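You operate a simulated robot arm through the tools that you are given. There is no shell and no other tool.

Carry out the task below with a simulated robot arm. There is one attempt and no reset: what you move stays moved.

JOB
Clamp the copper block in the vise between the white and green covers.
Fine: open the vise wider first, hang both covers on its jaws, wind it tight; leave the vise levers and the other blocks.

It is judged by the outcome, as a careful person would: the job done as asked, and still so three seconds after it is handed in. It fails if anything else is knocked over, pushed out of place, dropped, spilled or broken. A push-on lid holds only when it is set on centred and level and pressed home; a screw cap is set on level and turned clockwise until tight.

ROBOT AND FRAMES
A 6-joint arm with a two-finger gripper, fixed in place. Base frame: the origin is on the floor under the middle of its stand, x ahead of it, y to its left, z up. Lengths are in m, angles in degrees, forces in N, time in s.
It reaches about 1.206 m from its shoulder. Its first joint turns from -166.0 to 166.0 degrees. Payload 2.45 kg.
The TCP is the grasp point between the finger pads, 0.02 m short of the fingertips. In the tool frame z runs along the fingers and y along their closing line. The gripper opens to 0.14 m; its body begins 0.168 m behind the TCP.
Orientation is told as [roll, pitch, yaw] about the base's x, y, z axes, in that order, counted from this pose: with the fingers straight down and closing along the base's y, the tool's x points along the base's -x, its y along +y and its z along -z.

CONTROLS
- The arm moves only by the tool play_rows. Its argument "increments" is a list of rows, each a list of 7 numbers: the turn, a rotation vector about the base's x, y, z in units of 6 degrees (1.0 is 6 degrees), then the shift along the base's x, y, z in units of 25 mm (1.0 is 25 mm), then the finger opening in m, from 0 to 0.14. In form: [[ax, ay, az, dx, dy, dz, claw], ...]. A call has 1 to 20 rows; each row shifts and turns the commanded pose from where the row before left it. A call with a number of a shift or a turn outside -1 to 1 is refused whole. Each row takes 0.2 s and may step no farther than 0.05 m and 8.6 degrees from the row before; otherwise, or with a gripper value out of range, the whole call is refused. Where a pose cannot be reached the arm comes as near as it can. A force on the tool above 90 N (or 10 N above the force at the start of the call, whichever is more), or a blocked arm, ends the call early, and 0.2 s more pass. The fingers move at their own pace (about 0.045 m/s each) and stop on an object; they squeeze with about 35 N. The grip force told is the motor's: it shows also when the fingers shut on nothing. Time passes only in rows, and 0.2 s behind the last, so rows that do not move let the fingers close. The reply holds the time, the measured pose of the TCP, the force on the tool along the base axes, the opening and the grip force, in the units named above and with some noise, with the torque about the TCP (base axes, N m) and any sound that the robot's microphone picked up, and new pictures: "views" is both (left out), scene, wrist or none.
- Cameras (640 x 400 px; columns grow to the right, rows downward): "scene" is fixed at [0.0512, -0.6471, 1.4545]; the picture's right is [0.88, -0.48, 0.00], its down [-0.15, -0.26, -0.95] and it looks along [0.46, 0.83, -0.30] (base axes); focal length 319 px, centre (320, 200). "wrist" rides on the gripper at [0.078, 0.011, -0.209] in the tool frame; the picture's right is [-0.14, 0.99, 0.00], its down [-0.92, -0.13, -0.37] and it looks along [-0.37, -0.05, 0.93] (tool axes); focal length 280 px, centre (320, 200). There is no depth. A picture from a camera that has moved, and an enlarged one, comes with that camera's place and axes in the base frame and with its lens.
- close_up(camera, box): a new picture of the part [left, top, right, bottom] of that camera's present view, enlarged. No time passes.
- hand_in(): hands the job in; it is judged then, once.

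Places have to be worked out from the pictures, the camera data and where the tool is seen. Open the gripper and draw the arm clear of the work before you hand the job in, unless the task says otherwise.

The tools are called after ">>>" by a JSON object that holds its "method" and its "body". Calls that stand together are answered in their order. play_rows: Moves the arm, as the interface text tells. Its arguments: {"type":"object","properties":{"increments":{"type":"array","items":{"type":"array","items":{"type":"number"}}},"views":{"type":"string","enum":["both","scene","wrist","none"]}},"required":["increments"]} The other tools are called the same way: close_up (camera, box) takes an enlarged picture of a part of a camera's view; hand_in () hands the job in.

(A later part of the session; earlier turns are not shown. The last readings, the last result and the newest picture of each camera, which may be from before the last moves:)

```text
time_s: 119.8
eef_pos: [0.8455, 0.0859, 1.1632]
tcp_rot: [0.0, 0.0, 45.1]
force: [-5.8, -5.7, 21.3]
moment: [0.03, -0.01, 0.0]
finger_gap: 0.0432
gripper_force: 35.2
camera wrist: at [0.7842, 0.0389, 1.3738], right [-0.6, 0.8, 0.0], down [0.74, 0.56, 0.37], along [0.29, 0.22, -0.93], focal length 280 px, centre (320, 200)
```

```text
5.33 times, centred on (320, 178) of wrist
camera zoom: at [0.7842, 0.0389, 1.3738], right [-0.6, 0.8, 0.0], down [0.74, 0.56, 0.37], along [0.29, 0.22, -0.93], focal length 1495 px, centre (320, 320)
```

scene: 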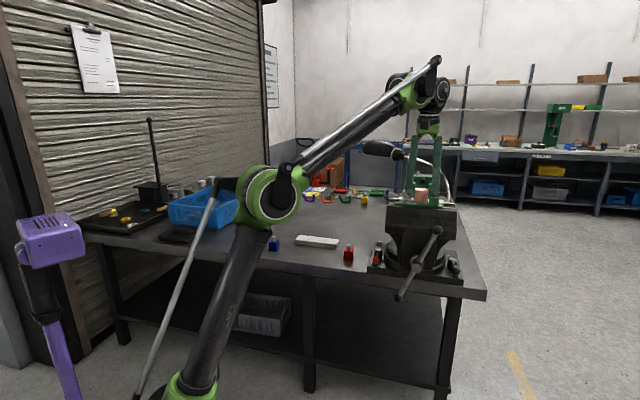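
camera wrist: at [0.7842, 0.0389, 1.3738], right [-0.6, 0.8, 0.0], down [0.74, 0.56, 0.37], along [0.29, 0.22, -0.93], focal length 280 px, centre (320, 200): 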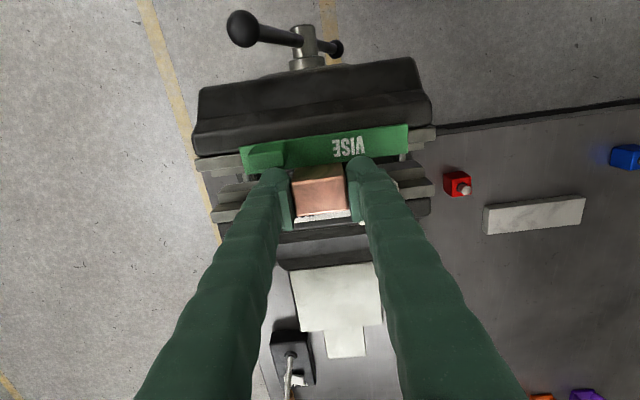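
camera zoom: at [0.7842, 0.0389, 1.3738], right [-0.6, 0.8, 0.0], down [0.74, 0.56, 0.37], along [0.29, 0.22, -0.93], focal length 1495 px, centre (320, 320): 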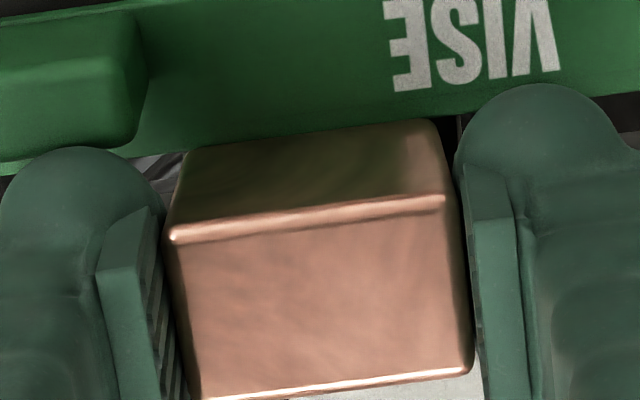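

The load now comes from the far side with a rearward push on white and did not grow while going down 1.5 mm, so the block's rounded edge is sliding in and nudging the white cover back. I continue in small steps.

>>> {"method": "play_rows", "body": {"increments": [[0, 0, 0, 0, 0, -0.06, 0.02], [0, 0, 0, 0, 0, 0, 0.02]], "views": "none"}}

>>> {"method": "play_rows", "body": {"increments": [[0, 0, 0, 0, 0, -0.06, 0.02], [0, 0, 0, 0, 0, 0, 0.02]], "views": "none"}}

>>> {"method": "close_up", "body": {"camera": "scene", "box": [380, 175, 460, 225]}}

>>> {"method": "close_up", "body": {"camera": "wrist", "box": [260, 140, 380, 215]}}

```text
time_s: 120.4
eef_pos: [0.8469, 0.0868, 1.163]
tcp_rot: [-0.1, 0.0, 45.0]
force: [-4.3, -3.2, 20.8]
moment: [0.04, -0.04, -0.02]
finger_gap: 0.0432
gripper_force: 34.9
```

```text
time_s: 121.0
eef_pos: [0.8471, 0.0867, 1.1598]
tcp_rot: [0.0, 0.0, 45.1]
force: [-1.9, -2.5, 21.5]
moment: [0.03, -0.07, 0.01]
finger_gap: 0.043
gripper_force: 34.9
```

```text
8.00 times, centred on (420, 200) of scene
camera zoom: at [0.0512, -0.6471, 1.4545], right [0.88, -0.48, 0.0], down [-0.15, -0.26, -0.95], along [0.46, 0.83, -0.3], focal length 2553 px, centre (-480, 200)
```

zoom: 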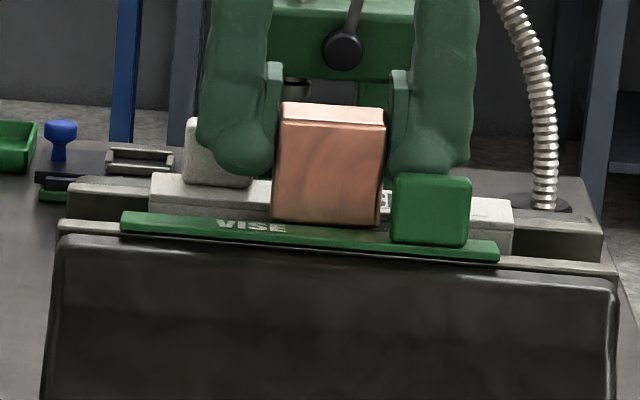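

```text
5.33 times, centred on (320, 178) of wrist
camera zoom: at [0.7848, 0.0396, 1.37], right [-0.6, 0.8, 0.0], down [0.74, 0.56, 0.37], along [0.29, 0.22, -0.93], focal length 1495 px, centre (320, 320)
```

zoom: 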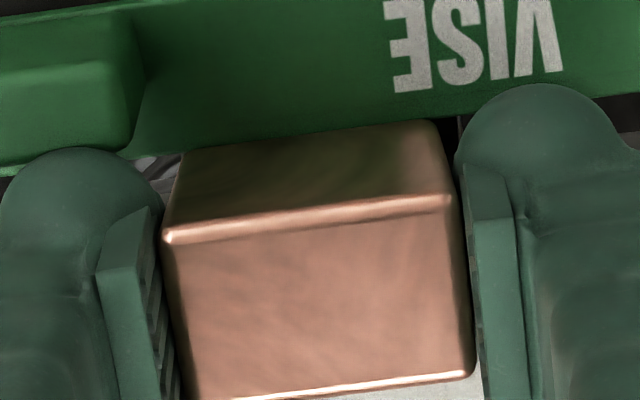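

The block rests on the lips and is slipping up in the grip, so the gap is too tight by about a millimetre. Both covers have 2–3.5 mm slack to their jaw faces; I'll use the held block to nudge the white cover back by its knob. I rise 6 mm and move left along the gap, in front of the white knob.

>>> {"method": "play_rows", "body": {"increments": [[0, 0, 0, 0, 0, 0.26, 0.02], [0, 0, 0, -0.696, 0.584, 0, 0.02], [0, 0, 0, -0.696, 0.584, 0, 0.02], [0, 0, 0, 0, 0, 0, 0.02]]}}

>>> {"method": "close_up", "body": {"camera": "wrist", "box": [240, 130, 400, 230]}}

>>> {"method": "close_up", "body": {"camera": "scene", "box": [380, 175, 460, 225]}}

```text
time_s: 122.0
eef_pos: [0.8128, 0.1159, 1.1665]
tcp_rot: [0.0, 0.0, 45.1]
force: [-0.3, 0.7, -5.6]
moment: [0.01, 0.04, 0.02]
finger_gap: 0.0431
gripper_force: 35.0
camera wrist: at [0.7508, 0.0677, 1.3757], right [-0.6, 0.8, 0.0], down [0.74, 0.56, 0.37], along [0.29, 0.22, -0.93], focal length 280 px, centre (320, 200)
```

scene: 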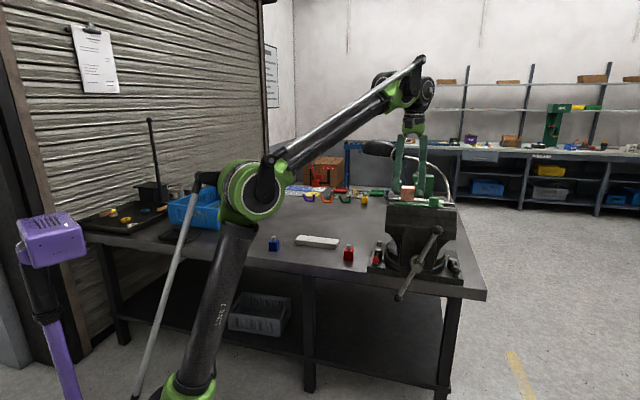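
wrist: 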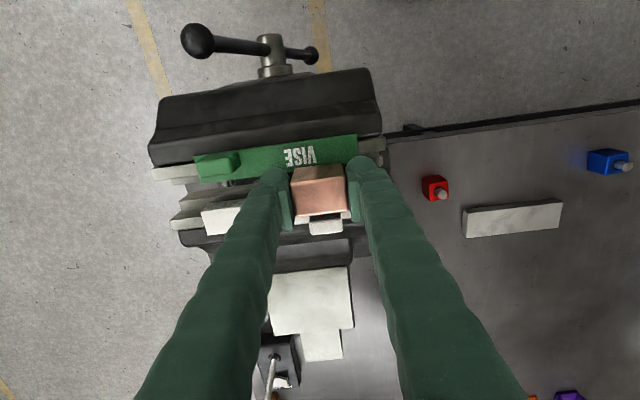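

```text
4.00 times, centred on (320, 180) of wrist
camera zoom: at [0.7508, 0.0677, 1.3757], right [-0.6, 0.8, 0.0], down [0.74, 0.56, 0.37], along [0.29, 0.22, -0.93], focal length 1122 px, centre (320, 280)
```

zoom: 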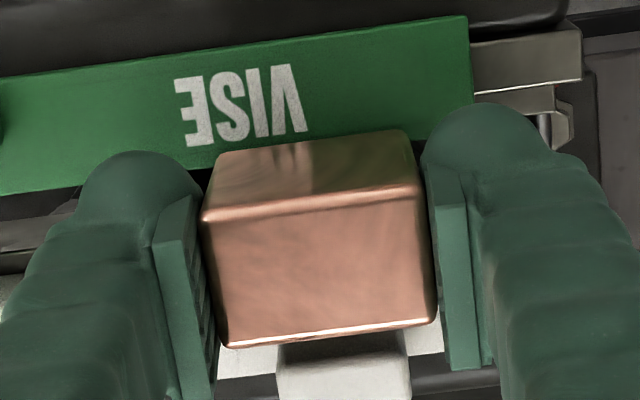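

```text
8.00 times, centred on (420, 200) of scene
camera zoom: at [0.0512, -0.6471, 1.4545], right [0.88, -0.48, 0.0], down [-0.15, -0.26, -0.95], along [0.46, 0.83, -0.3], focal length 2553 px, centre (-480, 200)
```

zoom: 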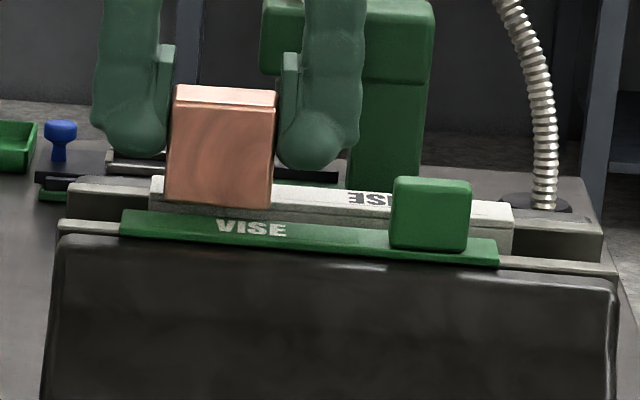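

The block is squarely in front of the white knob. I push rearwards: 12 mm free travel, then small steps with force checks.

>>> {"method": "play_rows", "body": {"increments": [[0, 0, 0, 0.2, 0.2, 0, 0.02], [0, 0, 0, 0.14, 0.14, 0, 0.02], [0, 0, 0, 0, 0, 0, 0.02]], "views": "none"}}

>>> {"method": "play_rows", "body": {"increments": [[0, 0, 0, 0.05, 0.05, 0, 0.02], [0, 0, 0, 0, 0, 0, 0.02]], "views": "none"}}

>>> {"method": "play_rows", "body": {"increments": [[0, 0, 0, 0.05, 0.05, 0, 0.02], [0, 0, 0, 0, 0, 0, 0.02]], "views": "none"}}

```text
time_s: 122.8
eef_pos: [0.8213, 0.1247, 1.1682]
tcp_rot: [0.1, 0.0, 45.1]
force: [0.3, 0.0, -5.0]
moment: [-0.03, 0.0, -0.01]
finger_gap: 0.0434
gripper_force: 34.5
```

```text
time_s: 123.4
eef_pos: [0.8228, 0.1259, 1.1663]
tcp_rot: [0.0, 0.0, 45.2]
force: [1.2, 0.1, -5.5]
moment: [-0.06, -0.02, 0.01]
finger_gap: 0.043
gripper_force: 35.0
```

```text
time_s: 124.0
eef_pos: [0.8227, 0.1267, 1.1667]
tcp_rot: [0.0, 0.0, 45.1]
force: [-0.8, 0.5, -5.6]
moment: [0.01, 0.03, -0.01]
finger_gap: 0.0431
gripper_force: 35.5
```

>>> {"method": "close_up", "body": {"camera": "wrist", "box": [240, 130, 400, 230]}}

>>> {"method": "play_rows", "body": {"increments": [[0, 0, 0, 0.05, 0.05, 0, 0.02], [0, 0, 0, 0, 0, 0, 0.02]], "views": "none"}}

>>> {"method": "play_rows", "body": {"increments": [[0, 0, 0, 0.04, 0.04, 0, 0.02], [0, 0, 0, 0, 0, 0, 0.02]], "views": "none"}}

>>> {"method": "play_rows", "body": {"increments": [[0, 0, 0, 0.03, 0.03, 0, 0.02], [0, 0, 0, 0, 0, 0, 0.02]], "views": "none"}}

```text
4.00 times, centred on (320, 180) of wrist
camera zoom: at [0.7615, 0.08, 1.3759], right [-0.6, 0.8, 0.0], down [0.74, 0.56, 0.37], along [0.29, 0.22, -0.93], focal length 1122 px, centre (320, 280)
```

zoom: 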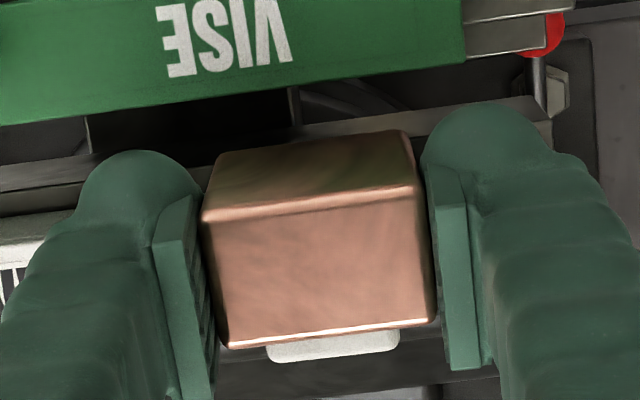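

```text
time_s: 124.6
eef_pos: [0.8239, 0.1285, 1.168]
tcp_rot: [0.0, 0.0, 45.1]
force: [-5.4, -4.3, -4.0]
moment: [-0.12, 0.16, -0.04]
finger_gap: 0.043
gripper_force: 35.1
```

```text
time_s: 125.2
eef_pos: [0.8247, 0.1277, 1.1674]
tcp_rot: [0.0, -0.1, 45.0]
force: [-8.8, -7.6, -1.5]
moment: [-0.27, 0.28, -0.19]
finger_gap: 0.0428
gripper_force: 35.6
```

```text
time_s: 125.8
eef_pos: [0.8254, 0.1292, 1.1675]
tcp_rot: [0.0, 0.0, 45.1]
force: [-12.1, -12.6, 1.1]
moment: [-0.33, 0.43, 0.24]
finger_gap: 0.0432
gripper_force: 35.6
```

The push force has built to 17 N, so the white cover should be back against its jaw. I back off and check its new position.

>>> {"method": "play_rows", "body": {"increments": [[0, 0, 0, -0.25, -0.25, 0, 0.02], [0, 0, 0, -0.25, -0.25, 0, 0.02], [0, 0, 0, 0, 0, 0.5, 0.02], [0, 0, 0, -0.6, 0.6, 0.3, 0.02], [0, 0, 0, -1, 1, 0, 0.02], [0, 0, 0, -1, 1, 0, 0.02], [0, 0, 0, -1, 1, 0, 0.02], [0, 0, 0, 0, 0, 0, 0.02]]}}

>>> {"method": "close_up", "body": {"camera": "wrist", "box": [60, 100, 300, 250]}}

>>> {"method": "close_up", "body": {"camera": "wrist", "box": [205, 150, 285, 200]}}

>>> {"method": "close_up", "body": {"camera": "wrist", "box": [60, 180, 140, 230]}}

```text
time_s: 127.6
eef_pos: [0.7247, 0.2081, 1.1873]
tcp_rot: [0.0, 0.0, 45.1]
force: [-0.6, -0.1, -5.0]
moment: [-0.01, 0.02, 0.0]
finger_gap: 0.043
gripper_force: 34.8
camera wrist: at [0.662, 0.1606, 1.3955], right [-0.6, 0.8, 0.0], down [0.74, 0.56, 0.37], along [0.29, 0.22, -0.93], focal length 280 px, centre (320, 200)
```

scene: 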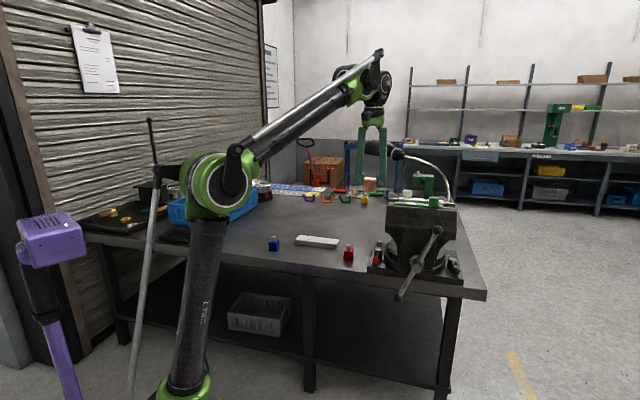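
wrist: 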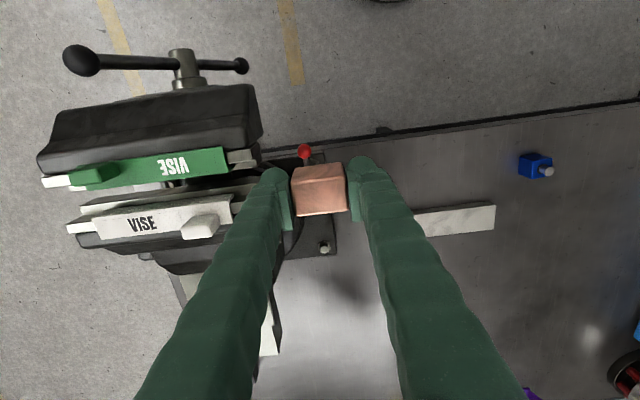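

```text
2.67 times, centred on (180, 175) of wrist
camera zoom: at [0.662, 0.1606, 1.3955], right [-0.6, 0.8, 0.0], down [0.74, 0.56, 0.37], along [0.29, 0.22, -0.93], focal length 748 px, centre (693, 267)
```

zoom: 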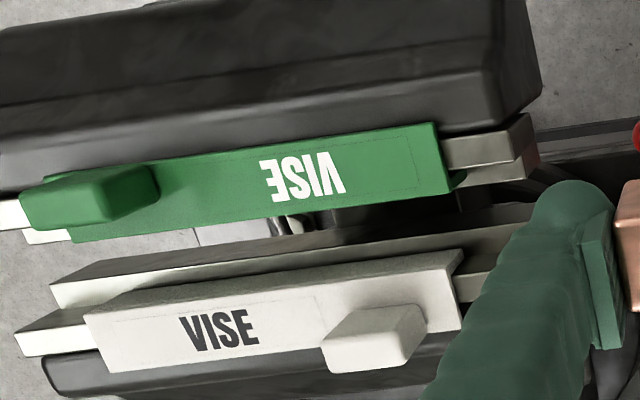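

```text
8.00 times, centred on (245, 175) of wrist
camera zoom: at [0.662, 0.1606, 1.3955], right [-0.6, 0.8, 0.0], down [0.74, 0.56, 0.37], along [0.29, 0.22, -0.93], focal length 2243 px, centre (920, 400)
```

zoom: 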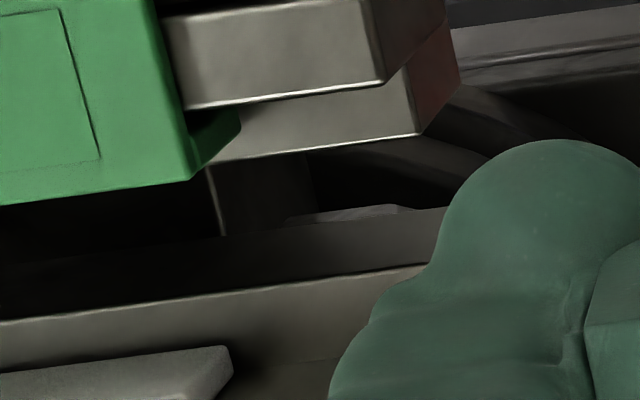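

```text
8.00 times, centred on (100, 205) of wrist
camera zoom: at [0.662, 0.1606, 1.3955], right [-0.6, 0.8, 0.0], down [0.74, 0.56, 0.37], along [0.29, 0.22, -0.93], focal length 2243 px, centre (2080, 160)
```

zoom: 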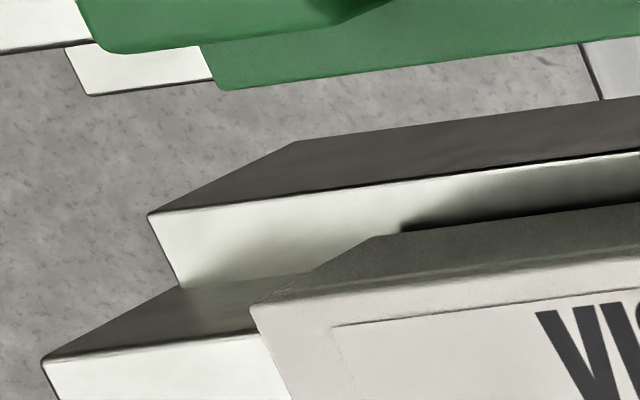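

White is now nearly flush with its jaw, but green was dragged 2 mm rearwards earlier and has 4 mm slack. I take the block along the gap to the green knob and push that cover back against the front jaw the same way.

>>> {"method": "play_rows", "body": {"increments": [[0, 0, 0, 0.863, -0.863, 0, 0.02], [0, 0, 0, 0.863, -0.863, 0, 0.02], [0, 0, 0, 0.863, -0.863, 0, 0.02], [0, 0, 0, 0.863, -0.863, 0, 0.02], [0, 0, 0, 0.863, -0.863, 0, 0.02], [0, 0, 0, 0.863, -0.863, 0, 0.02], [0, 0, 0, 0.863, -0.863, 0, 0.02], [0, 0, 0, 0, 0, -0.4, 0.02], [0, 0, 0, 0, 0, -0.36, 0.02], [0, 0, 0, 0, 0, 0, 0.02]]}}

>>> {"method": "close_up", "body": {"camera": "wrist", "box": [240, 130, 400, 230]}}

>>> {"method": "close_up", "body": {"camera": "scene", "box": [390, 175, 470, 225]}}

```text
time_s: 129.8
eef_pos: [0.8749, 0.0585, 1.1688]
tcp_rot: [0.0, 0.0, 45.0]
force: [-0.4, 0.2, -4.4]
moment: [-0.03, 0.01, 0.02]
finger_gap: 0.0433
gripper_force: 35.0
camera wrist: at [0.8137, 0.01, 1.3775], right [-0.6, 0.8, 0.0], down [0.74, 0.56, 0.37], along [0.29, 0.22, -0.93], focal length 280 px, centre (320, 200)
```

scene: 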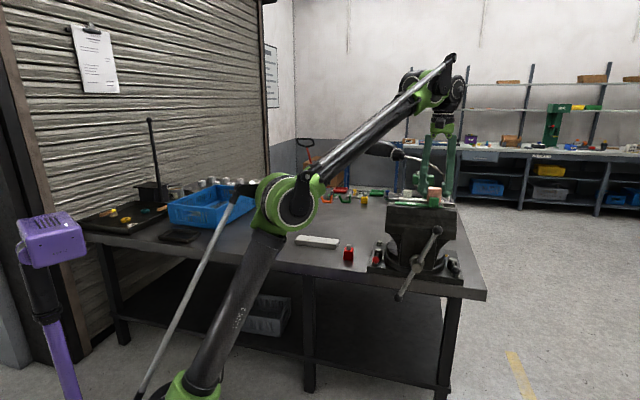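
wrist: 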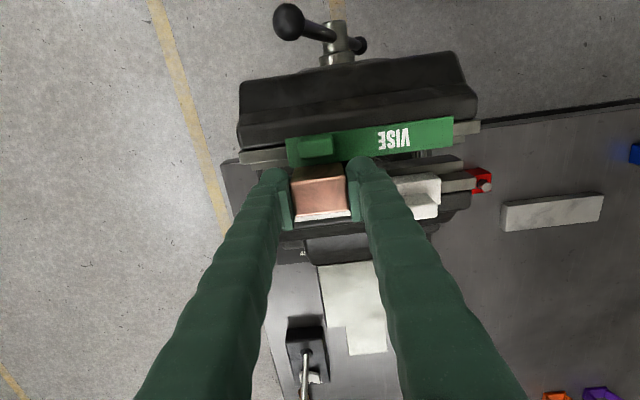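

```text
4.00 times, centred on (320, 180) of wrist
camera zoom: at [0.8137, 0.01, 1.3775], right [-0.6, 0.8, 0.0], down [0.74, 0.56, 0.37], along [0.29, 0.22, -0.93], focal length 1122 px, centre (320, 280)
```

zoom: 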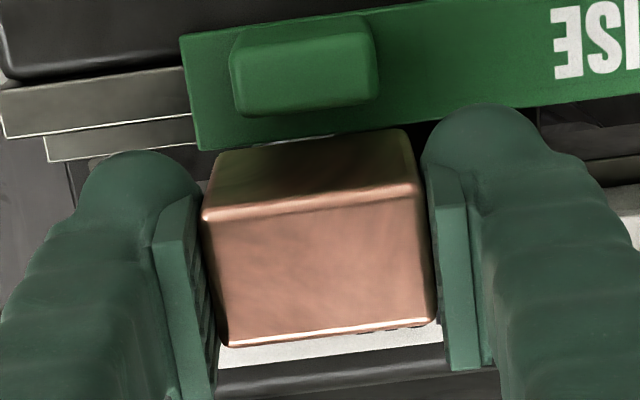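

```text
8.00 times, centred on (430, 200) of scene
camera zoom: at [0.0512, -0.6471, 1.4545], right [0.88, -0.48, 0.0], down [-0.15, -0.26, -0.95], along [0.46, 0.83, -0.3], focal length 2553 px, centre (-560, 200)
```

zoom: 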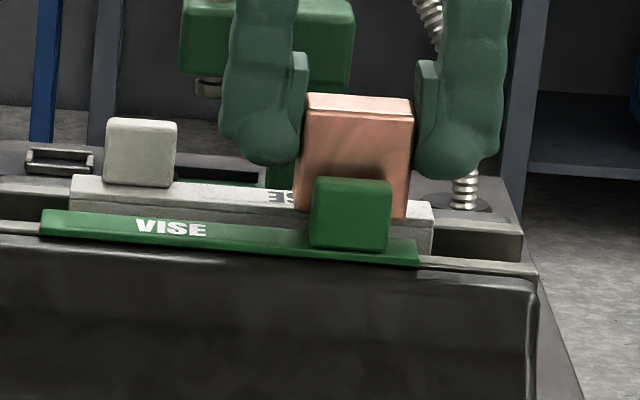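

>>> {"method": "play_rows", "body": {"increments": [[0, 0, 0, -0.2, -0.2, 0, 0.02], [0, 0, 0, -0.08, -0.08, 0, 0.02], [0, 0, 0, 0, 0, 0, 0.02]], "views": "none"}}

>>> {"method": "play_rows", "body": {"increments": [[0, 0, 0, -0.05, -0.05, 0, 0.02], [0, 0, 0, 0, 0, 0, 0.02]], "views": "none"}}

>>> {"method": "play_rows", "body": {"increments": [[0, 0, 0, -0.05, -0.05, 0, 0.02], [0, 0, 0, 0, 0, 0, 0.02]], "views": "wrist"}}

>>> {"method": "close_up", "body": {"camera": "wrist", "box": [240, 130, 400, 230]}}

```text
time_s: 130.6
eef_pos: [0.8683, 0.0498, 1.1685]
tcp_rot: [-0.1, -0.1, 45.1]
force: [0.3, -1.0, -5.1]
moment: [-0.02, -0.01, 0.0]
finger_gap: 0.0431
gripper_force: 34.7
```

```text
time_s: 131.2
eef_pos: [0.8661, 0.0485, 1.1689]
tcp_rot: [0.0, 0.0, 45.1]
force: [0.1, 0.4, -5.8]
moment: [0.01, 0.0, 0.01]
finger_gap: 0.0432
gripper_force: 34.8
```

```text
time_s: 131.8
eef_pos: [0.8655, 0.0488, 1.1683]
tcp_rot: [0.0, 0.0, 45.2]
force: [2.5, 3.2, -4.4]
moment: [0.1, -0.14, -0.04]
finger_gap: 0.043
gripper_force: 35.0
camera wrist: at [0.8049, 0.0007, 1.3774], right [-0.61, 0.8, 0.0], down [0.74, 0.56, 0.37], along [0.29, 0.22, -0.93], focal length 280 px, centre (320, 200)
```

wrist: 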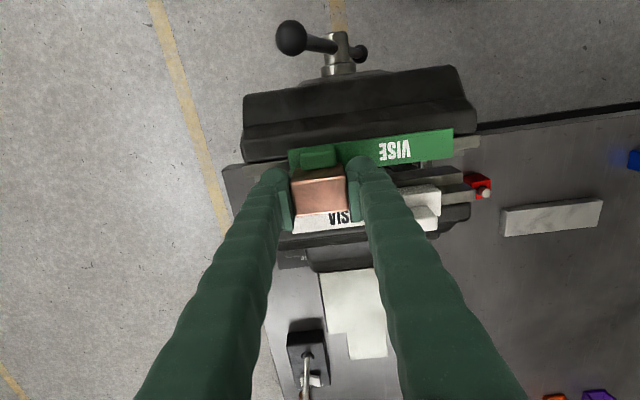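

```text
4.00 times, centred on (320, 180) of wrist
camera zoom: at [0.8049, 0.0007, 1.3774], right [-0.61, 0.8, 0.0], down [0.74, 0.56, 0.37], along [0.29, 0.22, -0.93], focal length 1122 px, centre (320, 280)
```

zoom: 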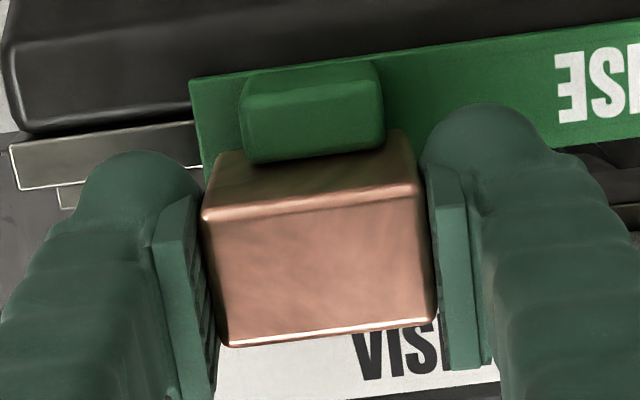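

Contact with the green knob (4 N). I keep pushing in small steps until it firmly meets the front jaw.

>>> {"method": "play_rows", "body": {"increments": [[0, 0, 0, -0.04, -0.04, 0, 0.02], [0, 0, 0, 0, 0, 0, 0.02]], "views": "none"}}

>>> {"method": "play_rows", "body": {"increments": [[0, 0, 0, -0.04, -0.04, 0, 0.02], [0, 0, 0, 0, 0, 0, 0.02]], "views": "none"}}

>>> {"method": "play_rows", "body": {"increments": [[0, 0, 0, -0.04, -0.04, 0, 0.02], [0, 0, 0, 0, 0, 0, 0.02]], "views": "none"}}

>>> {"method": "close_up", "body": {"camera": "wrist", "box": [240, 130, 400, 230]}}

```text
time_s: 132.4
eef_pos: [0.8653, 0.0481, 1.1676]
tcp_rot: [0.0, 0.1, 45.2]
force: [11.4, 10.5, -1.7]
moment: [0.38, -0.38, -0.05]
finger_gap: 0.043
gripper_force: 35.1
```

```text
time_s: 133.0
eef_pos: [0.8662, 0.0459, 1.167]
tcp_rot: [-0.1, 0.0, 45.2]
force: [14.5, 15.1, 0.2]
moment: [0.54, -0.51, -0.08]
finger_gap: 0.0428
gripper_force: 34.7
```

```text
time_s: 133.6
eef_pos: [0.8637, 0.0453, 1.1683]
tcp_rot: [0.0, 0.0, 45.1]
force: [12.8, 15.8, 0.6]
moment: [0.53, -0.44, -0.03]
finger_gap: 0.0427
gripper_force: 34.6
```

```text
4.00 times, centred on (320, 180) of wrist
camera zoom: at [0.8019, -0.0017, 1.3767], right [-0.61, 0.8, 0.0], down [0.74, 0.56, 0.37], along [0.29, 0.22, -0.93], focal length 1122 px, centre (320, 280)
```

zoom: 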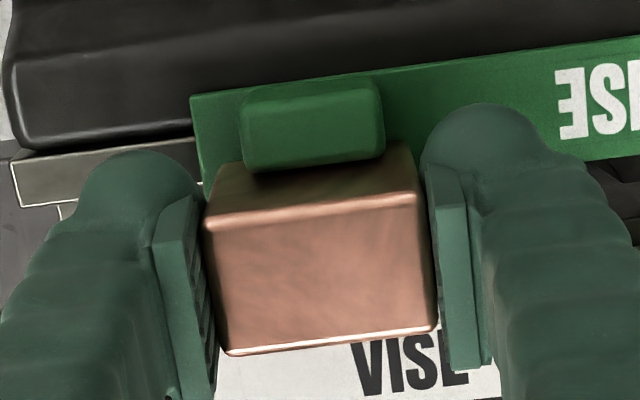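

The push levelled off at 20 N and the block crept about 2 mm in the grip, so I stop here, back off, and measure both covers again.

>>> {"method": "play_rows", "body": {"increments": [[0, 0, 0, 0.3, 0.3, 0, 0.02], [0, 0, 0, 0.15, 0.15, 0.6, 0.02], [0, 0, 0, -0.863, 0.863, 0.2, 0.02], [0, 0, 0, -0.863, 0.863, 0, 0.02], [0, 0, 0, -0.863, 0.863, 0, 0.02], [0, 0, 0, -0.863, 0.863, 0, 0.02], [0, 0, 0, -0.863, 0.863, 0, 0.02], [0, 0, 0, -0.863, 0.863, 0, 0.02], [0, 0, 0, -0.863, 0.863, 0, 0.02], [0, 0, 0, -0.863, 0.863, 0, 0.02], [0, 0, 0, 0, 0, 0, 0.02]]}}

>>> {"method": "close_up", "body": {"camera": "wrist", "box": [160, 130, 240, 180]}}

>>> {"method": "close_up", "body": {"camera": "wrist", "box": [160, 170, 240, 220]}}

>>> {"method": "close_up", "body": {"camera": "wrist", "box": [20, 160, 100, 210]}}

>>> {"method": "close_up", "body": {"camera": "wrist", "box": [270, 150, 370, 225]}}

```text
time_s: 136.0
eef_pos: [0.7, 0.2285, 1.1886]
tcp_rot: [0.0, 0.0, 45.1]
force: [-0.4, 0.0, -4.4]
moment: [0.02, 0.01, 0.01]
finger_gap: 0.0433
gripper_force: 35.3
camera wrist: at [0.6394, 0.181, 1.3976], right [-0.6, 0.8, 0.0], down [0.74, 0.56, 0.37], along [0.29, 0.22, -0.93], focal length 280 px, centre (320, 200)
```

scene: 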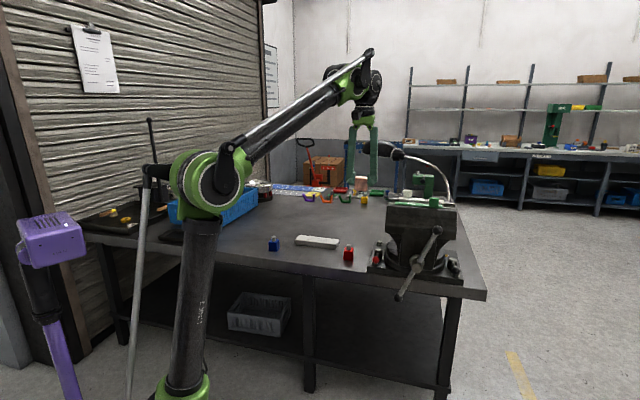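
wrist: 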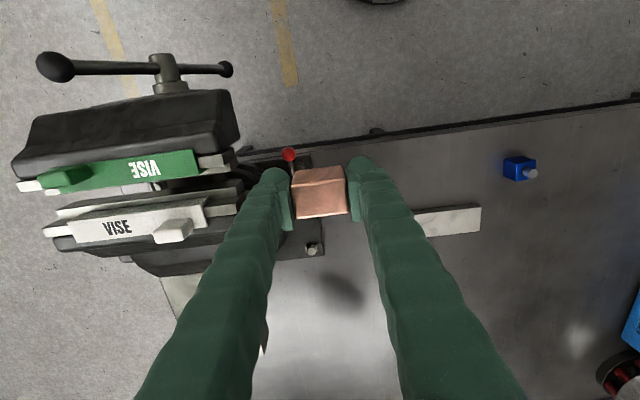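

```text
8.00 times, centred on (200, 155) of wrist
camera zoom: at [0.6394, 0.181, 1.3976], right [-0.6, 0.8, 0.0], down [0.74, 0.56, 0.37], along [0.29, 0.22, -0.93], focal length 2243 px, centre (1280, 560)
```

zoom: 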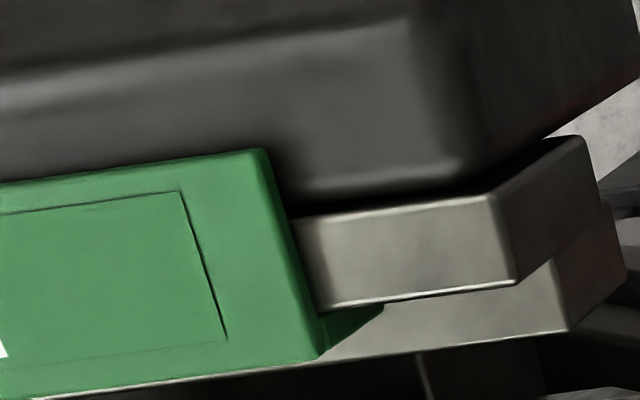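

```text
8.00 times, centred on (200, 195) of wrist
camera zoom: at [0.6394, 0.181, 1.3976], right [-0.6, 0.8, 0.0], down [0.74, 0.56, 0.37], along [0.29, 0.22, -0.93], focal length 2243 px, centre (1280, 240)
```

zoom: 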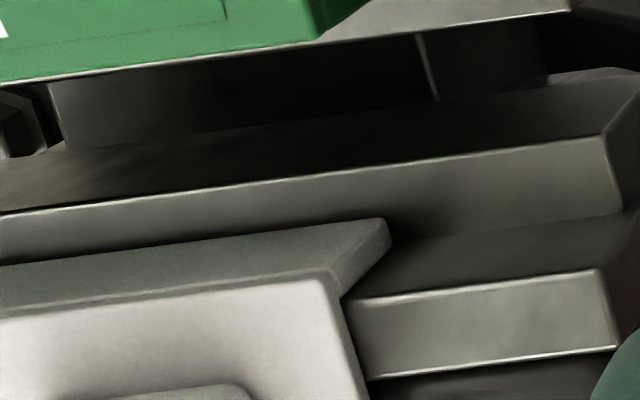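

```text
8.00 times, centred on (60, 185) of wrist
camera zoom: at [0.6394, 0.181, 1.3976], right [-0.6, 0.8, 0.0], down [0.74, 0.56, 0.37], along [0.29, 0.22, -0.93], focal length 2243 px, centre (2400, 320)
```

zoom: 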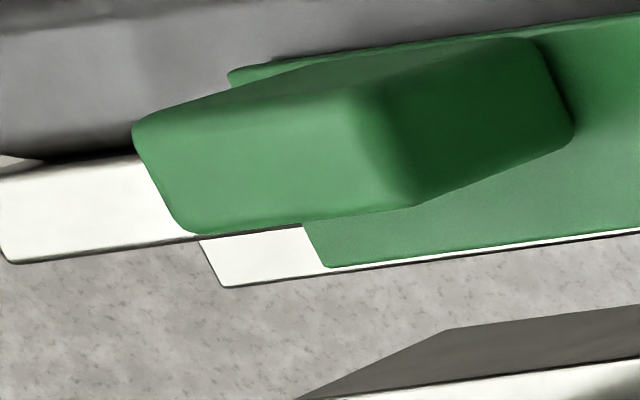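

```text
5.33 times, centred on (320, 188) of wrist
camera zoom: at [0.6394, 0.181, 1.3976], right [-0.6, 0.8, 0.0], down [0.74, 0.56, 0.37], along [0.29, 0.22, -0.93], focal length 1495 px, centre (320, 267)
```

zoom: 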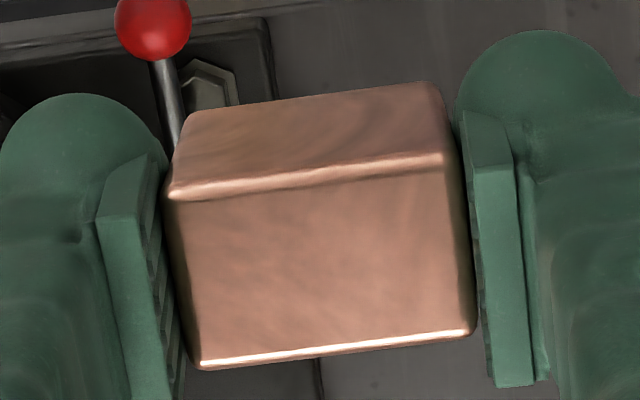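

Now both covers are flush: green's face at a≈0.6416, white's at a≈0.675, leaving 33.3 mm for the 27.6 mm block, shelves 19 mm apart. The block slipped up about 6 mm in the grip, so I'll set it on free bench space near (0.63,0.49) and regrip it at the right height.

>>> {"method": "play_rows", "body": {"increments": [[0, 0, 0, -0.257, 0.943, 0, 0.02], [0, 0, 0, -0.257, 0.943, 0, 0.02], [0, 0, 0, -0.257, 0.943, 0, 0.02], [0, 0, 0, -0.257, 0.943, -1, 0.02], [0, 0, 0, -0.257, 0.943, -1, 0.02], [0, 0, 0, -0.257, 0.943, -1, 0.02], [0, 0, 0, -0.257, 0.943, -1, 0.02], [0, 0, 0, -0.257, 0.943, -1, 0.02], [0, 0, 0, -0.257, 0.943, -1, 0.02], [0, 0, 0, -0.257, 0.943, -1, 0.02], [0, 0, 0, -0.257, 0.943, -1, 0.02], [0, 0, 0, 0, 0, -1, 0.02], [0, 0, 0, 0, 0, -1, 0.02], [0, 0, 0, 0, 0, -1, 0.02], [0, 0, 0, 0, 0, -1, 0.02], [0, 0, 0, 0, 0, -0.8, 0.02], [0, 0, 0, 0, 0, 0, 0.02]]}}

```text
time_s: 139.6
eef_pos: [0.6309, 0.488, 0.8681]
tcp_rot: [-0.1, 0.0, 45.1]
force: [0.0, 0.5, -5.5]
moment: [-0.02, -0.02, -0.01]
finger_gap: 0.0431
gripper_force: 35.1
camera wrist: at [0.5693, 0.4412, 1.0781], right [-0.6, 0.8, 0.0], down [0.74, 0.56, 0.37], along [0.29, 0.22, -0.93], focal length 280 px, centre (320, 200)
```

scene: 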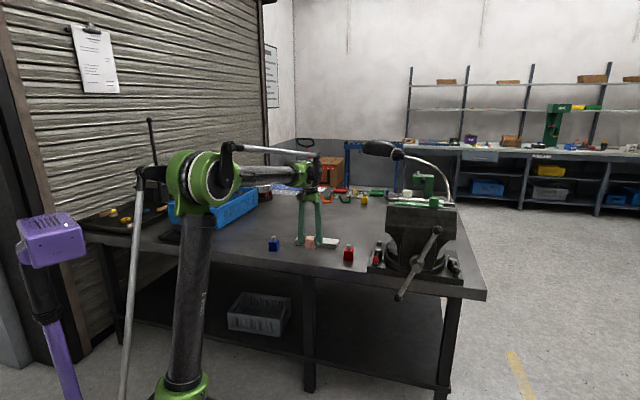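
wrist: 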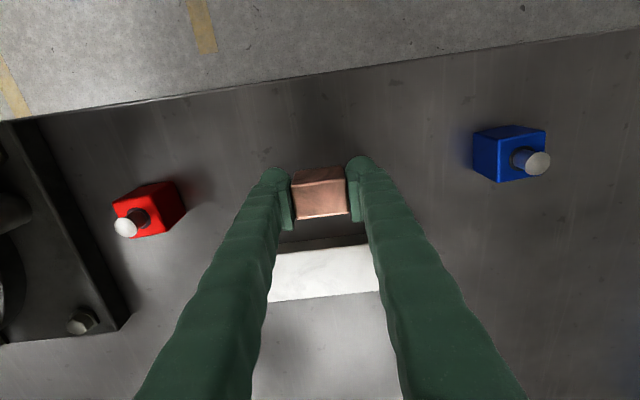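

>>> {"method": "play_rows", "body": {"increments": [[0, 0, 0, 0, 0, -0.5, 0.02], [0, 0, 0, 0, 0, -0.3, 0.02], [0, 0, 0, 0, 0, -0.12, 0.02], [0, 0, 0, 0, 0, 0, 0.02]], "views": "none"}}

>>> {"method": "play_rows", "body": {"increments": [[0, 0, 0, 0, 0, -0.08, 0.02], [0, 0, 0, 0, 0, 0, 0.02]], "views": "none"}}

>>> {"method": "play_rows", "body": {"increments": [[0, 0, 0, 0, 0, -0.08, 0.02], [0, 0, 0, 0, 0, 0, 0.02]], "views": "none"}}

```text
time_s: 140.6
eef_pos: [0.631, 0.4886, 0.8458]
tcp_rot: [0.0, 0.0, 45.1]
force: [0.3, -0.5, -6.0]
moment: [-0.04, 0.03, 0.0]
finger_gap: 0.0429
gripper_force: 34.9
```

```text
time_s: 141.2
eef_pos: [0.6299, 0.4876, 0.844]
tcp_rot: [0.1, 0.0, 45.0]
force: [-0.1, 0.0, -5.9]
moment: [-0.01, 0.0, 0.0]
finger_gap: 0.0427
gripper_force: 35.4
```

```text
time_s: 141.8
eef_pos: [0.6322, 0.488, 0.8418]
tcp_rot: [-0.1, -0.1, 45.1]
force: [0.0, -0.4, -5.6]
moment: [0.0, 0.03, 0.02]
finger_gap: 0.0431
gripper_force: 34.8
```

>>> {"method": "play_rows", "body": {"increments": [[0, 0, 0, 0, 0, -0.06, 0.02], [0, 0, 0, 0, 0, 0, 0.02]], "views": "none"}}

>>> {"method": "play_rows", "body": {"increments": [[0, 0, 0, 0, 0, -0.06, 0.02], [0, 0, 0, 0, 0, 0, 0.02]], "views": "none"}}

>>> {"method": "close_up", "body": {"camera": "scene", "box": [280, 215, 360, 265]}}

```text
time_s: 142.4
eef_pos: [0.6315, 0.4903, 0.8408]
tcp_rot: [0.0, 0.0, 45.1]
force: [0.1, -0.1, -5.5]
moment: [-0.04, 0.0, -0.01]
finger_gap: 0.0431
gripper_force: 34.7
```

```text
time_s: 143.0
eef_pos: [0.6297, 0.489, 0.8392]
tcp_rot: [0.0, 0.1, 45.1]
force: [3.1, 3.7, 5.4]
moment: [-0.07, -0.08, 0.03]
finger_gap: 0.0428
gripper_force: 35.1
```

```text
8.00 times, centred on (320, 240) of scene
camera zoom: at [0.0512, -0.6471, 1.4545], right [0.88, -0.48, 0.0], down [-0.15, -0.26, -0.95], along [0.46, 0.83, -0.3], focal length 2553 px, centre (320, -120)
```

zoom: 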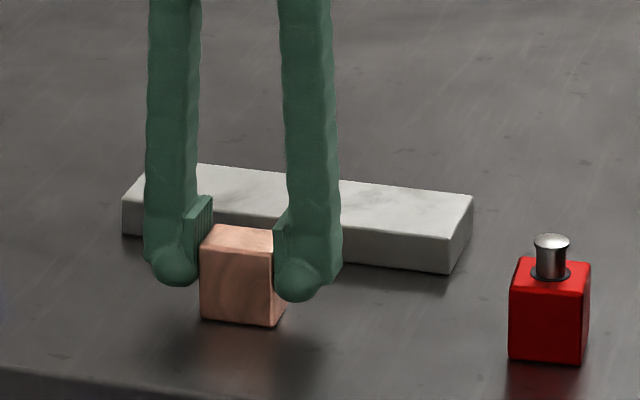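

The block stands on the bench (contact at 0.839, bench 0.800). I open, rise 9 mm, recentre 2 mm and regrip with the tips about 28 mm above its base.

>>> {"method": "play_rows", "body": {"increments": [[0, 0, 0, 0, 0, 0.02, 0.064], [0, 0, 0, 0, 0, 0, 0.064], [0, 0, 0, 0, 0, 0, 0.064], [0, 0, 0, 0.06, 0.06, 0.34, 0.064], [0, 0, 0, 0, 0, 0, 0.064]]}}

>>> {"method": "close_up", "body": {"camera": "wrist", "box": [260, 140, 380, 215]}}

>>> {"method": "close_up", "body": {"camera": "scene", "box": [280, 215, 360, 265]}}

```text
time_s: 144.2
eef_pos: [0.6333, 0.4901, 0.8481]
tcp_rot: [0.1, 0.0, 45.1]
force: [0.0, -0.2, 0.5]
moment: [0.01, 0.0, 0.0]
finger_gap: 0.064
gripper_force: 0.0
camera wrist: at [0.5702, 0.4419, 1.0568], right [-0.6, 0.8, 0.0], down [0.74, 0.56, 0.37], along [0.29, 0.22, -0.93], focal length 280 px, centre (320, 200)
```

scene: 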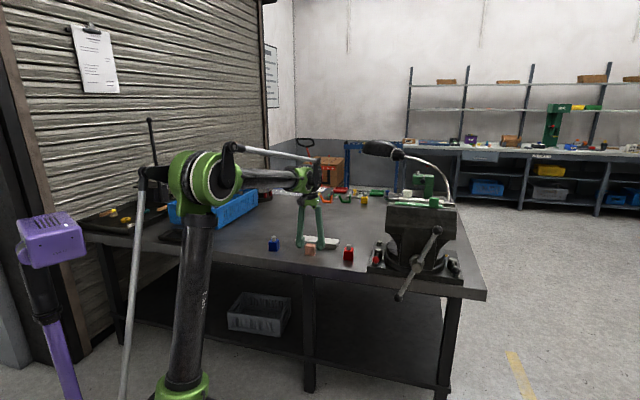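
wrist: 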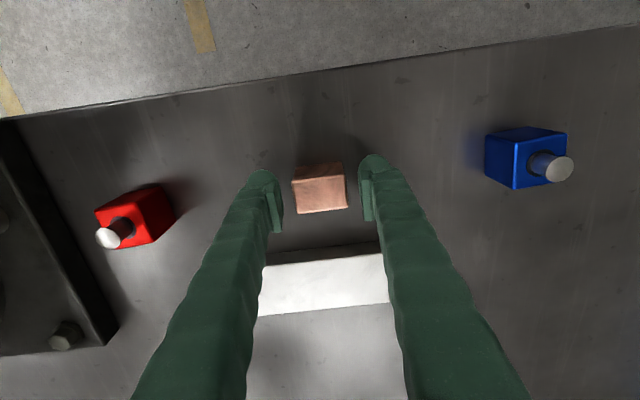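

```text
5.33 times, centred on (320, 178) of wrist
camera zoom: at [0.5702, 0.4419, 1.0568], right [-0.6, 0.8, 0.0], down [0.74, 0.56, 0.37], along [0.29, 0.22, -0.93], focal length 1495 px, centre (320, 320)
```

zoom: 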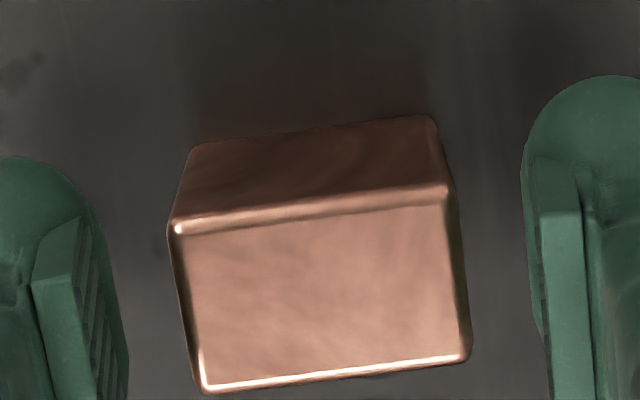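

```text
8.00 times, centred on (320, 240) of scene
camera zoom: at [0.0512, -0.6471, 1.4545], right [0.88, -0.48, 0.0], down [-0.15, -0.26, -0.95], along [0.46, 0.83, -0.3], focal length 2553 px, centre (320, -120)
```

zoom: 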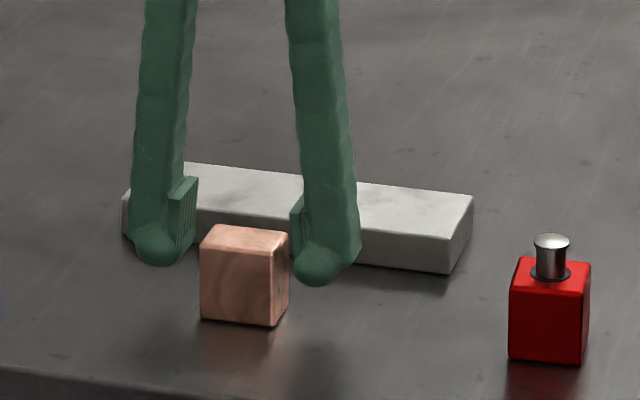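

Centred within 1 mm. I close and lift.

>>> {"method": "play_rows", "body": {"increments": [[0, 0, 0, 0, 0, 0, 0.02], [0, 0, 0, 0, 0, 0, 0.02], [0, 0, 0, 0, 0, 0, 0.02], [0, 0, 0, 0, 0, 0, 0.02], [0, 0, 0, 0, 0, 0.4, 0.02], [0, 0, 0, 0, 0, 1, 0.02], [0, 0, 0, 0, 0, 1, 0.02], [0, 0, 0, 0, 0, 1, 0.02], [0, 0, 0, 0, 0, 1, 0.02], [0, 0, 0, 0, 0, 1, 0.02]], "views": "none"}}

```text
time_s: 146.4
eef_pos: [0.6325, 0.4895, 0.9831]
tcp_rot: [0.0, 0.0, 45.0]
force: [-0.3, -0.4, -5.4]
moment: [-0.03, 0.01, 0.0]
finger_gap: 0.043
gripper_force: 34.9
```

>>> {"method": "play_rows", "body": {"increments": [[0, 0, 0, 0.291, -0.929, 0.71, 0.02], [0, 0, 0, 0.291, -0.929, 0.71, 0.02], [0, 0, 0, 0.291, -0.929, 0.71, 0.02], [0, 0, 0, 0.291, -0.929, 0.71, 0.02], [0, 0, 0, 0.291, -0.929, 0.71, 0.02], [0, 0, 0, 0.291, -0.929, 0.71, 0.02], [0, 0, 0, 0.291, -0.929, 0.71, 0.02], [0, 0, 0, 0.291, -0.929, 0.71, 0.02], [0, 0, 0, 0.291, -0.929, 0.71, 0.02], [0, 0, 0, 0.291, -0.929, 0.71, 0.02], [0, 0, 0, 0.291, -0.929, 0.71, 0.02], [0, 0, 0, 0.291, -0.929, 0.71, 0.02], [0, 0, 0, 0.845, -0.839, 0, 0.02], [0, 0, 0, 0.845, -0.839, 0, 0.02], [0, 0, 0, 0.845, -0.839, 0, 0.02], [0, 0, 0, 0.845, -0.839, 0, 0.02], [0, 0, 0, 0.845, -0.839, 0, 0.02], [0, 0, 0, 0.845, -0.839, 0, 0.02], [0, 0, 0, 0, 0, -0.5, 0.02], [0, 0, 0, 0, 0, 0, 0.02]]}}

>>> {"method": "close_up", "body": {"camera": "wrist", "box": [260, 140, 380, 215]}}

>>> {"method": "close_up", "body": {"camera": "wrist", "box": [375, 150, 439, 190]}}

>>> {"method": "close_up", "body": {"camera": "scene", "box": [380, 175, 460, 225]}}

```text
time_s: 150.6
eef_pos: [0.8487, 0.0857, 1.1812]
tcp_rot: [-0.1, 0.1, 45.1]
force: [-0.6, -0.1, -5.0]
moment: [-0.02, -0.05, 0.0]
finger_gap: 0.0429
gripper_force: 35.4
camera wrist: at [0.7862, 0.0373, 1.391], right [-0.6, 0.8, 0.0], down [0.74, 0.56, 0.37], along [0.29, 0.22, -0.93], focal length 280 px, centre (320, 200)
```

scene: 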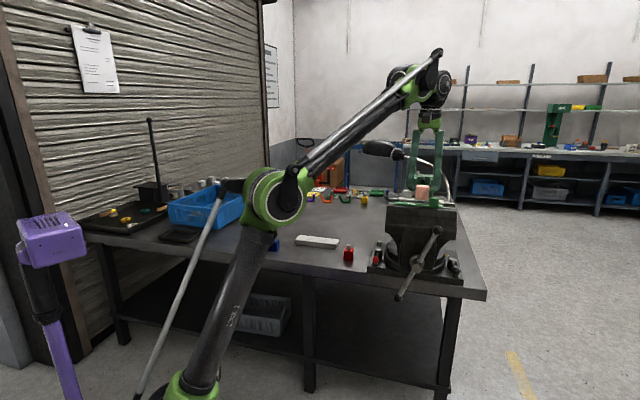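
wrist: 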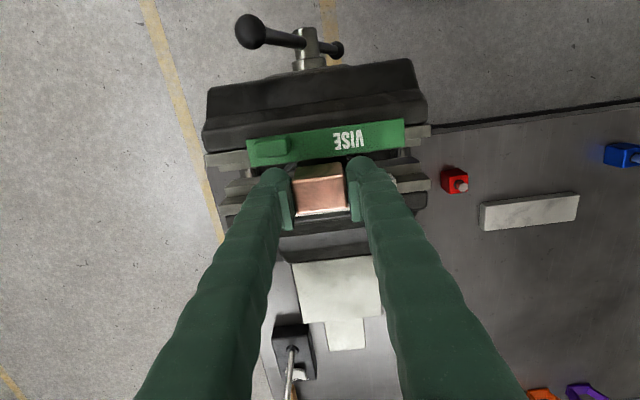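

```text
5.33 times, centred on (320, 178) of wrist
camera zoom: at [0.7862, 0.0373, 1.391], right [-0.6, 0.8, 0.0], down [0.74, 0.56, 0.37], along [0.29, 0.22, -0.93], focal length 1495 px, centre (320, 320)
```

zoom: 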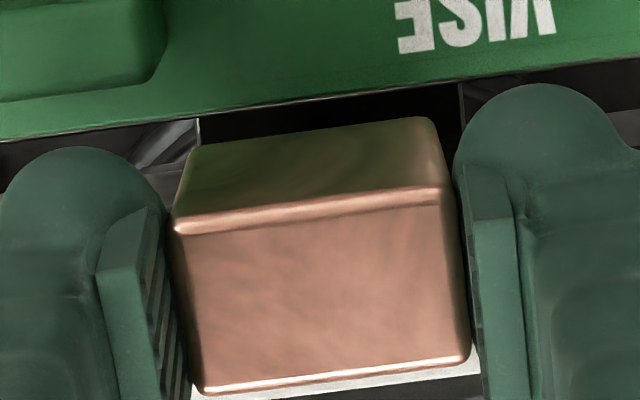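

```text
10.00 times, centred on (407, 170) of wrist
camera zoom: at [0.7862, 0.0373, 1.391], right [-0.6, 0.8, 0.0], down [0.74, 0.56, 0.37], along [0.29, 0.22, -0.93], focal length 2804 px, centre (-550, 500)
```

zoom: 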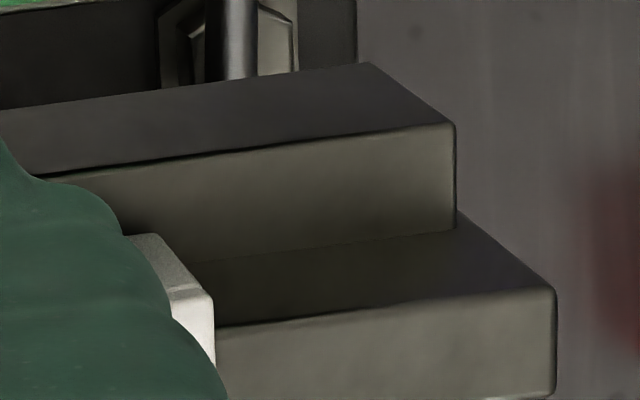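

```text
8.00 times, centred on (420, 200) of scene
camera zoom: at [0.0512, -0.6471, 1.4545], right [0.88, -0.48, 0.0], down [-0.15, -0.26, -0.95], along [0.46, 0.83, -0.3], focal length 2553 px, centre (-480, 200)
```

zoom: 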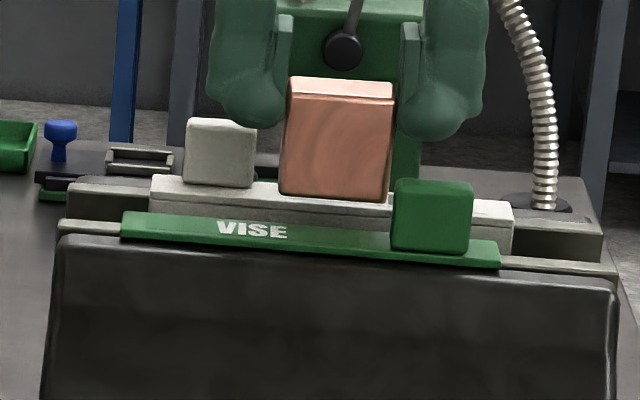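

The block is centred over the gap to within 1 mm (lips at 0.6436 and 0.6761, block 0.6468–0.6744). I lower it in steps with force checks.

>>> {"method": "play_rows", "body": {"increments": [[0, 0, 0, -0.015, -0.015, -0.3, 0.02], [0, 0, 0, 0, 0, -0.2, 0.02], [0, 0, 0, 0, 0, -0.2, 0.02], [0, 0, 0, 0, 0, 0, 0.02]]}}

>>> {"method": "close_up", "body": {"camera": "scene", "box": [380, 175, 460, 225]}}

```text
time_s: 151.6
eef_pos: [0.8459, 0.0846, 1.1638]
tcp_rot: [-0.1, -0.1, 45.1]
force: [-1.2, -0.8, -5.7]
moment: [-0.04, 0.07, -0.07]
finger_gap: 0.0431
gripper_force: 35.3
camera wrist: at [0.7851, 0.0372, 1.3738], right [-0.6, 0.8, 0.0], down [0.74, 0.56, 0.37], along [0.29, 0.22, -0.93], focal length 280 px, centre (320, 200)
```

scene: 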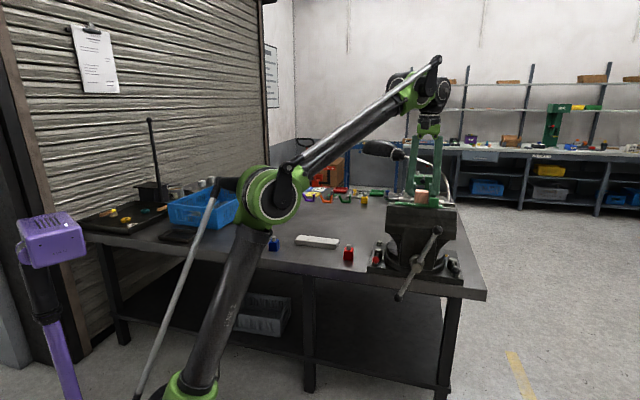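
wrist: 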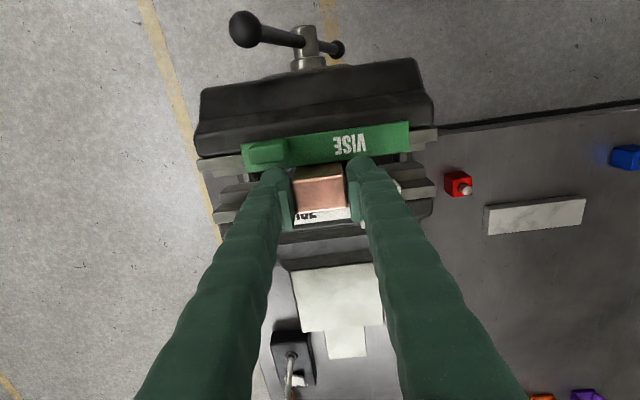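

```text
8.00 times, centred on (420, 200) of scene
camera zoom: at [0.0512, -0.6471, 1.4545], right [0.88, -0.48, 0.0], down [-0.15, -0.26, -0.95], along [0.46, 0.83, -0.3], focal length 2553 px, centre (-480, 200)
```

zoom: 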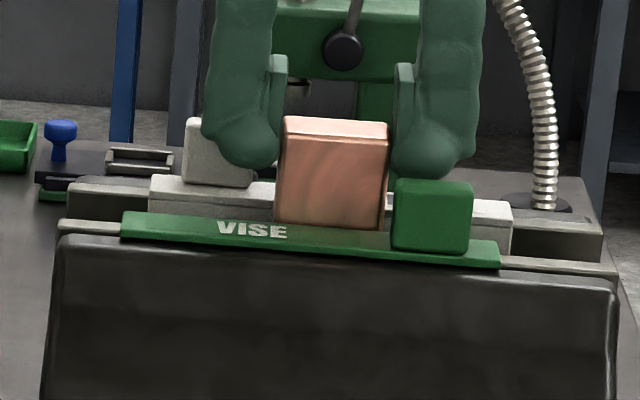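

No contact; the block is passing between the lips. I continue down to just above the shelves, then feel for contact.

>>> {"method": "play_rows", "body": {"increments": [[0, 0, 0, 0, 0, -0.2, 0.02], [0, 0, 0, 0, 0, -0.2, 0.02], [0, 0, 0, 0, 0, -0.16, 0.02], [0, 0, 0, 0, 0, 0, 0.02]], "views": "none"}}

>>> {"method": "play_rows", "body": {"increments": [[0, 0, 0, 0, 0, -0.08, 0.02], [0, 0, 0, 0, 0, 0, 0.02]], "views": "none"}}

>>> {"method": "play_rows", "body": {"increments": [[0, 0, 0, 0, 0, -0.06, 0.02], [0, 0, 0, 0, 0, 0, 0.02]], "views": "none"}}

>>> {"method": "close_up", "body": {"camera": "scene", "box": [380, 175, 460, 225]}}

```text
time_s: 152.6
eef_pos: [0.845, 0.0851, 1.1519]
tcp_rot: [0.0, 0.0, 45.1]
force: [-0.2, 0.2, -6.0]
moment: [0.0, 0.02, 0.01]
finger_gap: 0.043
gripper_force: 34.7
```

```text
time_s: 153.2
eef_pos: [0.8463, 0.0856, 1.1487]
tcp_rot: [0.0, 0.0, 45.1]
force: [0.6, 0.5, -5.4]
moment: [0.01, -0.01, -0.04]
finger_gap: 0.0428
gripper_force: 34.9
```

```text
time_s: 153.8
eef_pos: [0.8461, 0.0856, 1.1476]
tcp_rot: [0.0, -0.1, 45.1]
force: [-0.8, -0.3, -5.0]
moment: [0.02, -0.01, -0.04]
finger_gap: 0.0429
gripper_force: 35.1
```

```text
8.00 times, centred on (420, 200) of scene
camera zoom: at [0.0512, -0.6471, 1.4545], right [0.88, -0.48, 0.0], down [-0.15, -0.26, -0.95], along [0.46, 0.83, -0.3], focal length 2553 px, centre (-480, 200)
```

zoom: 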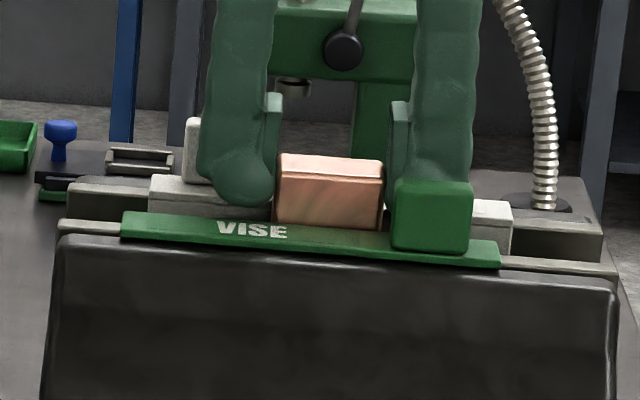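

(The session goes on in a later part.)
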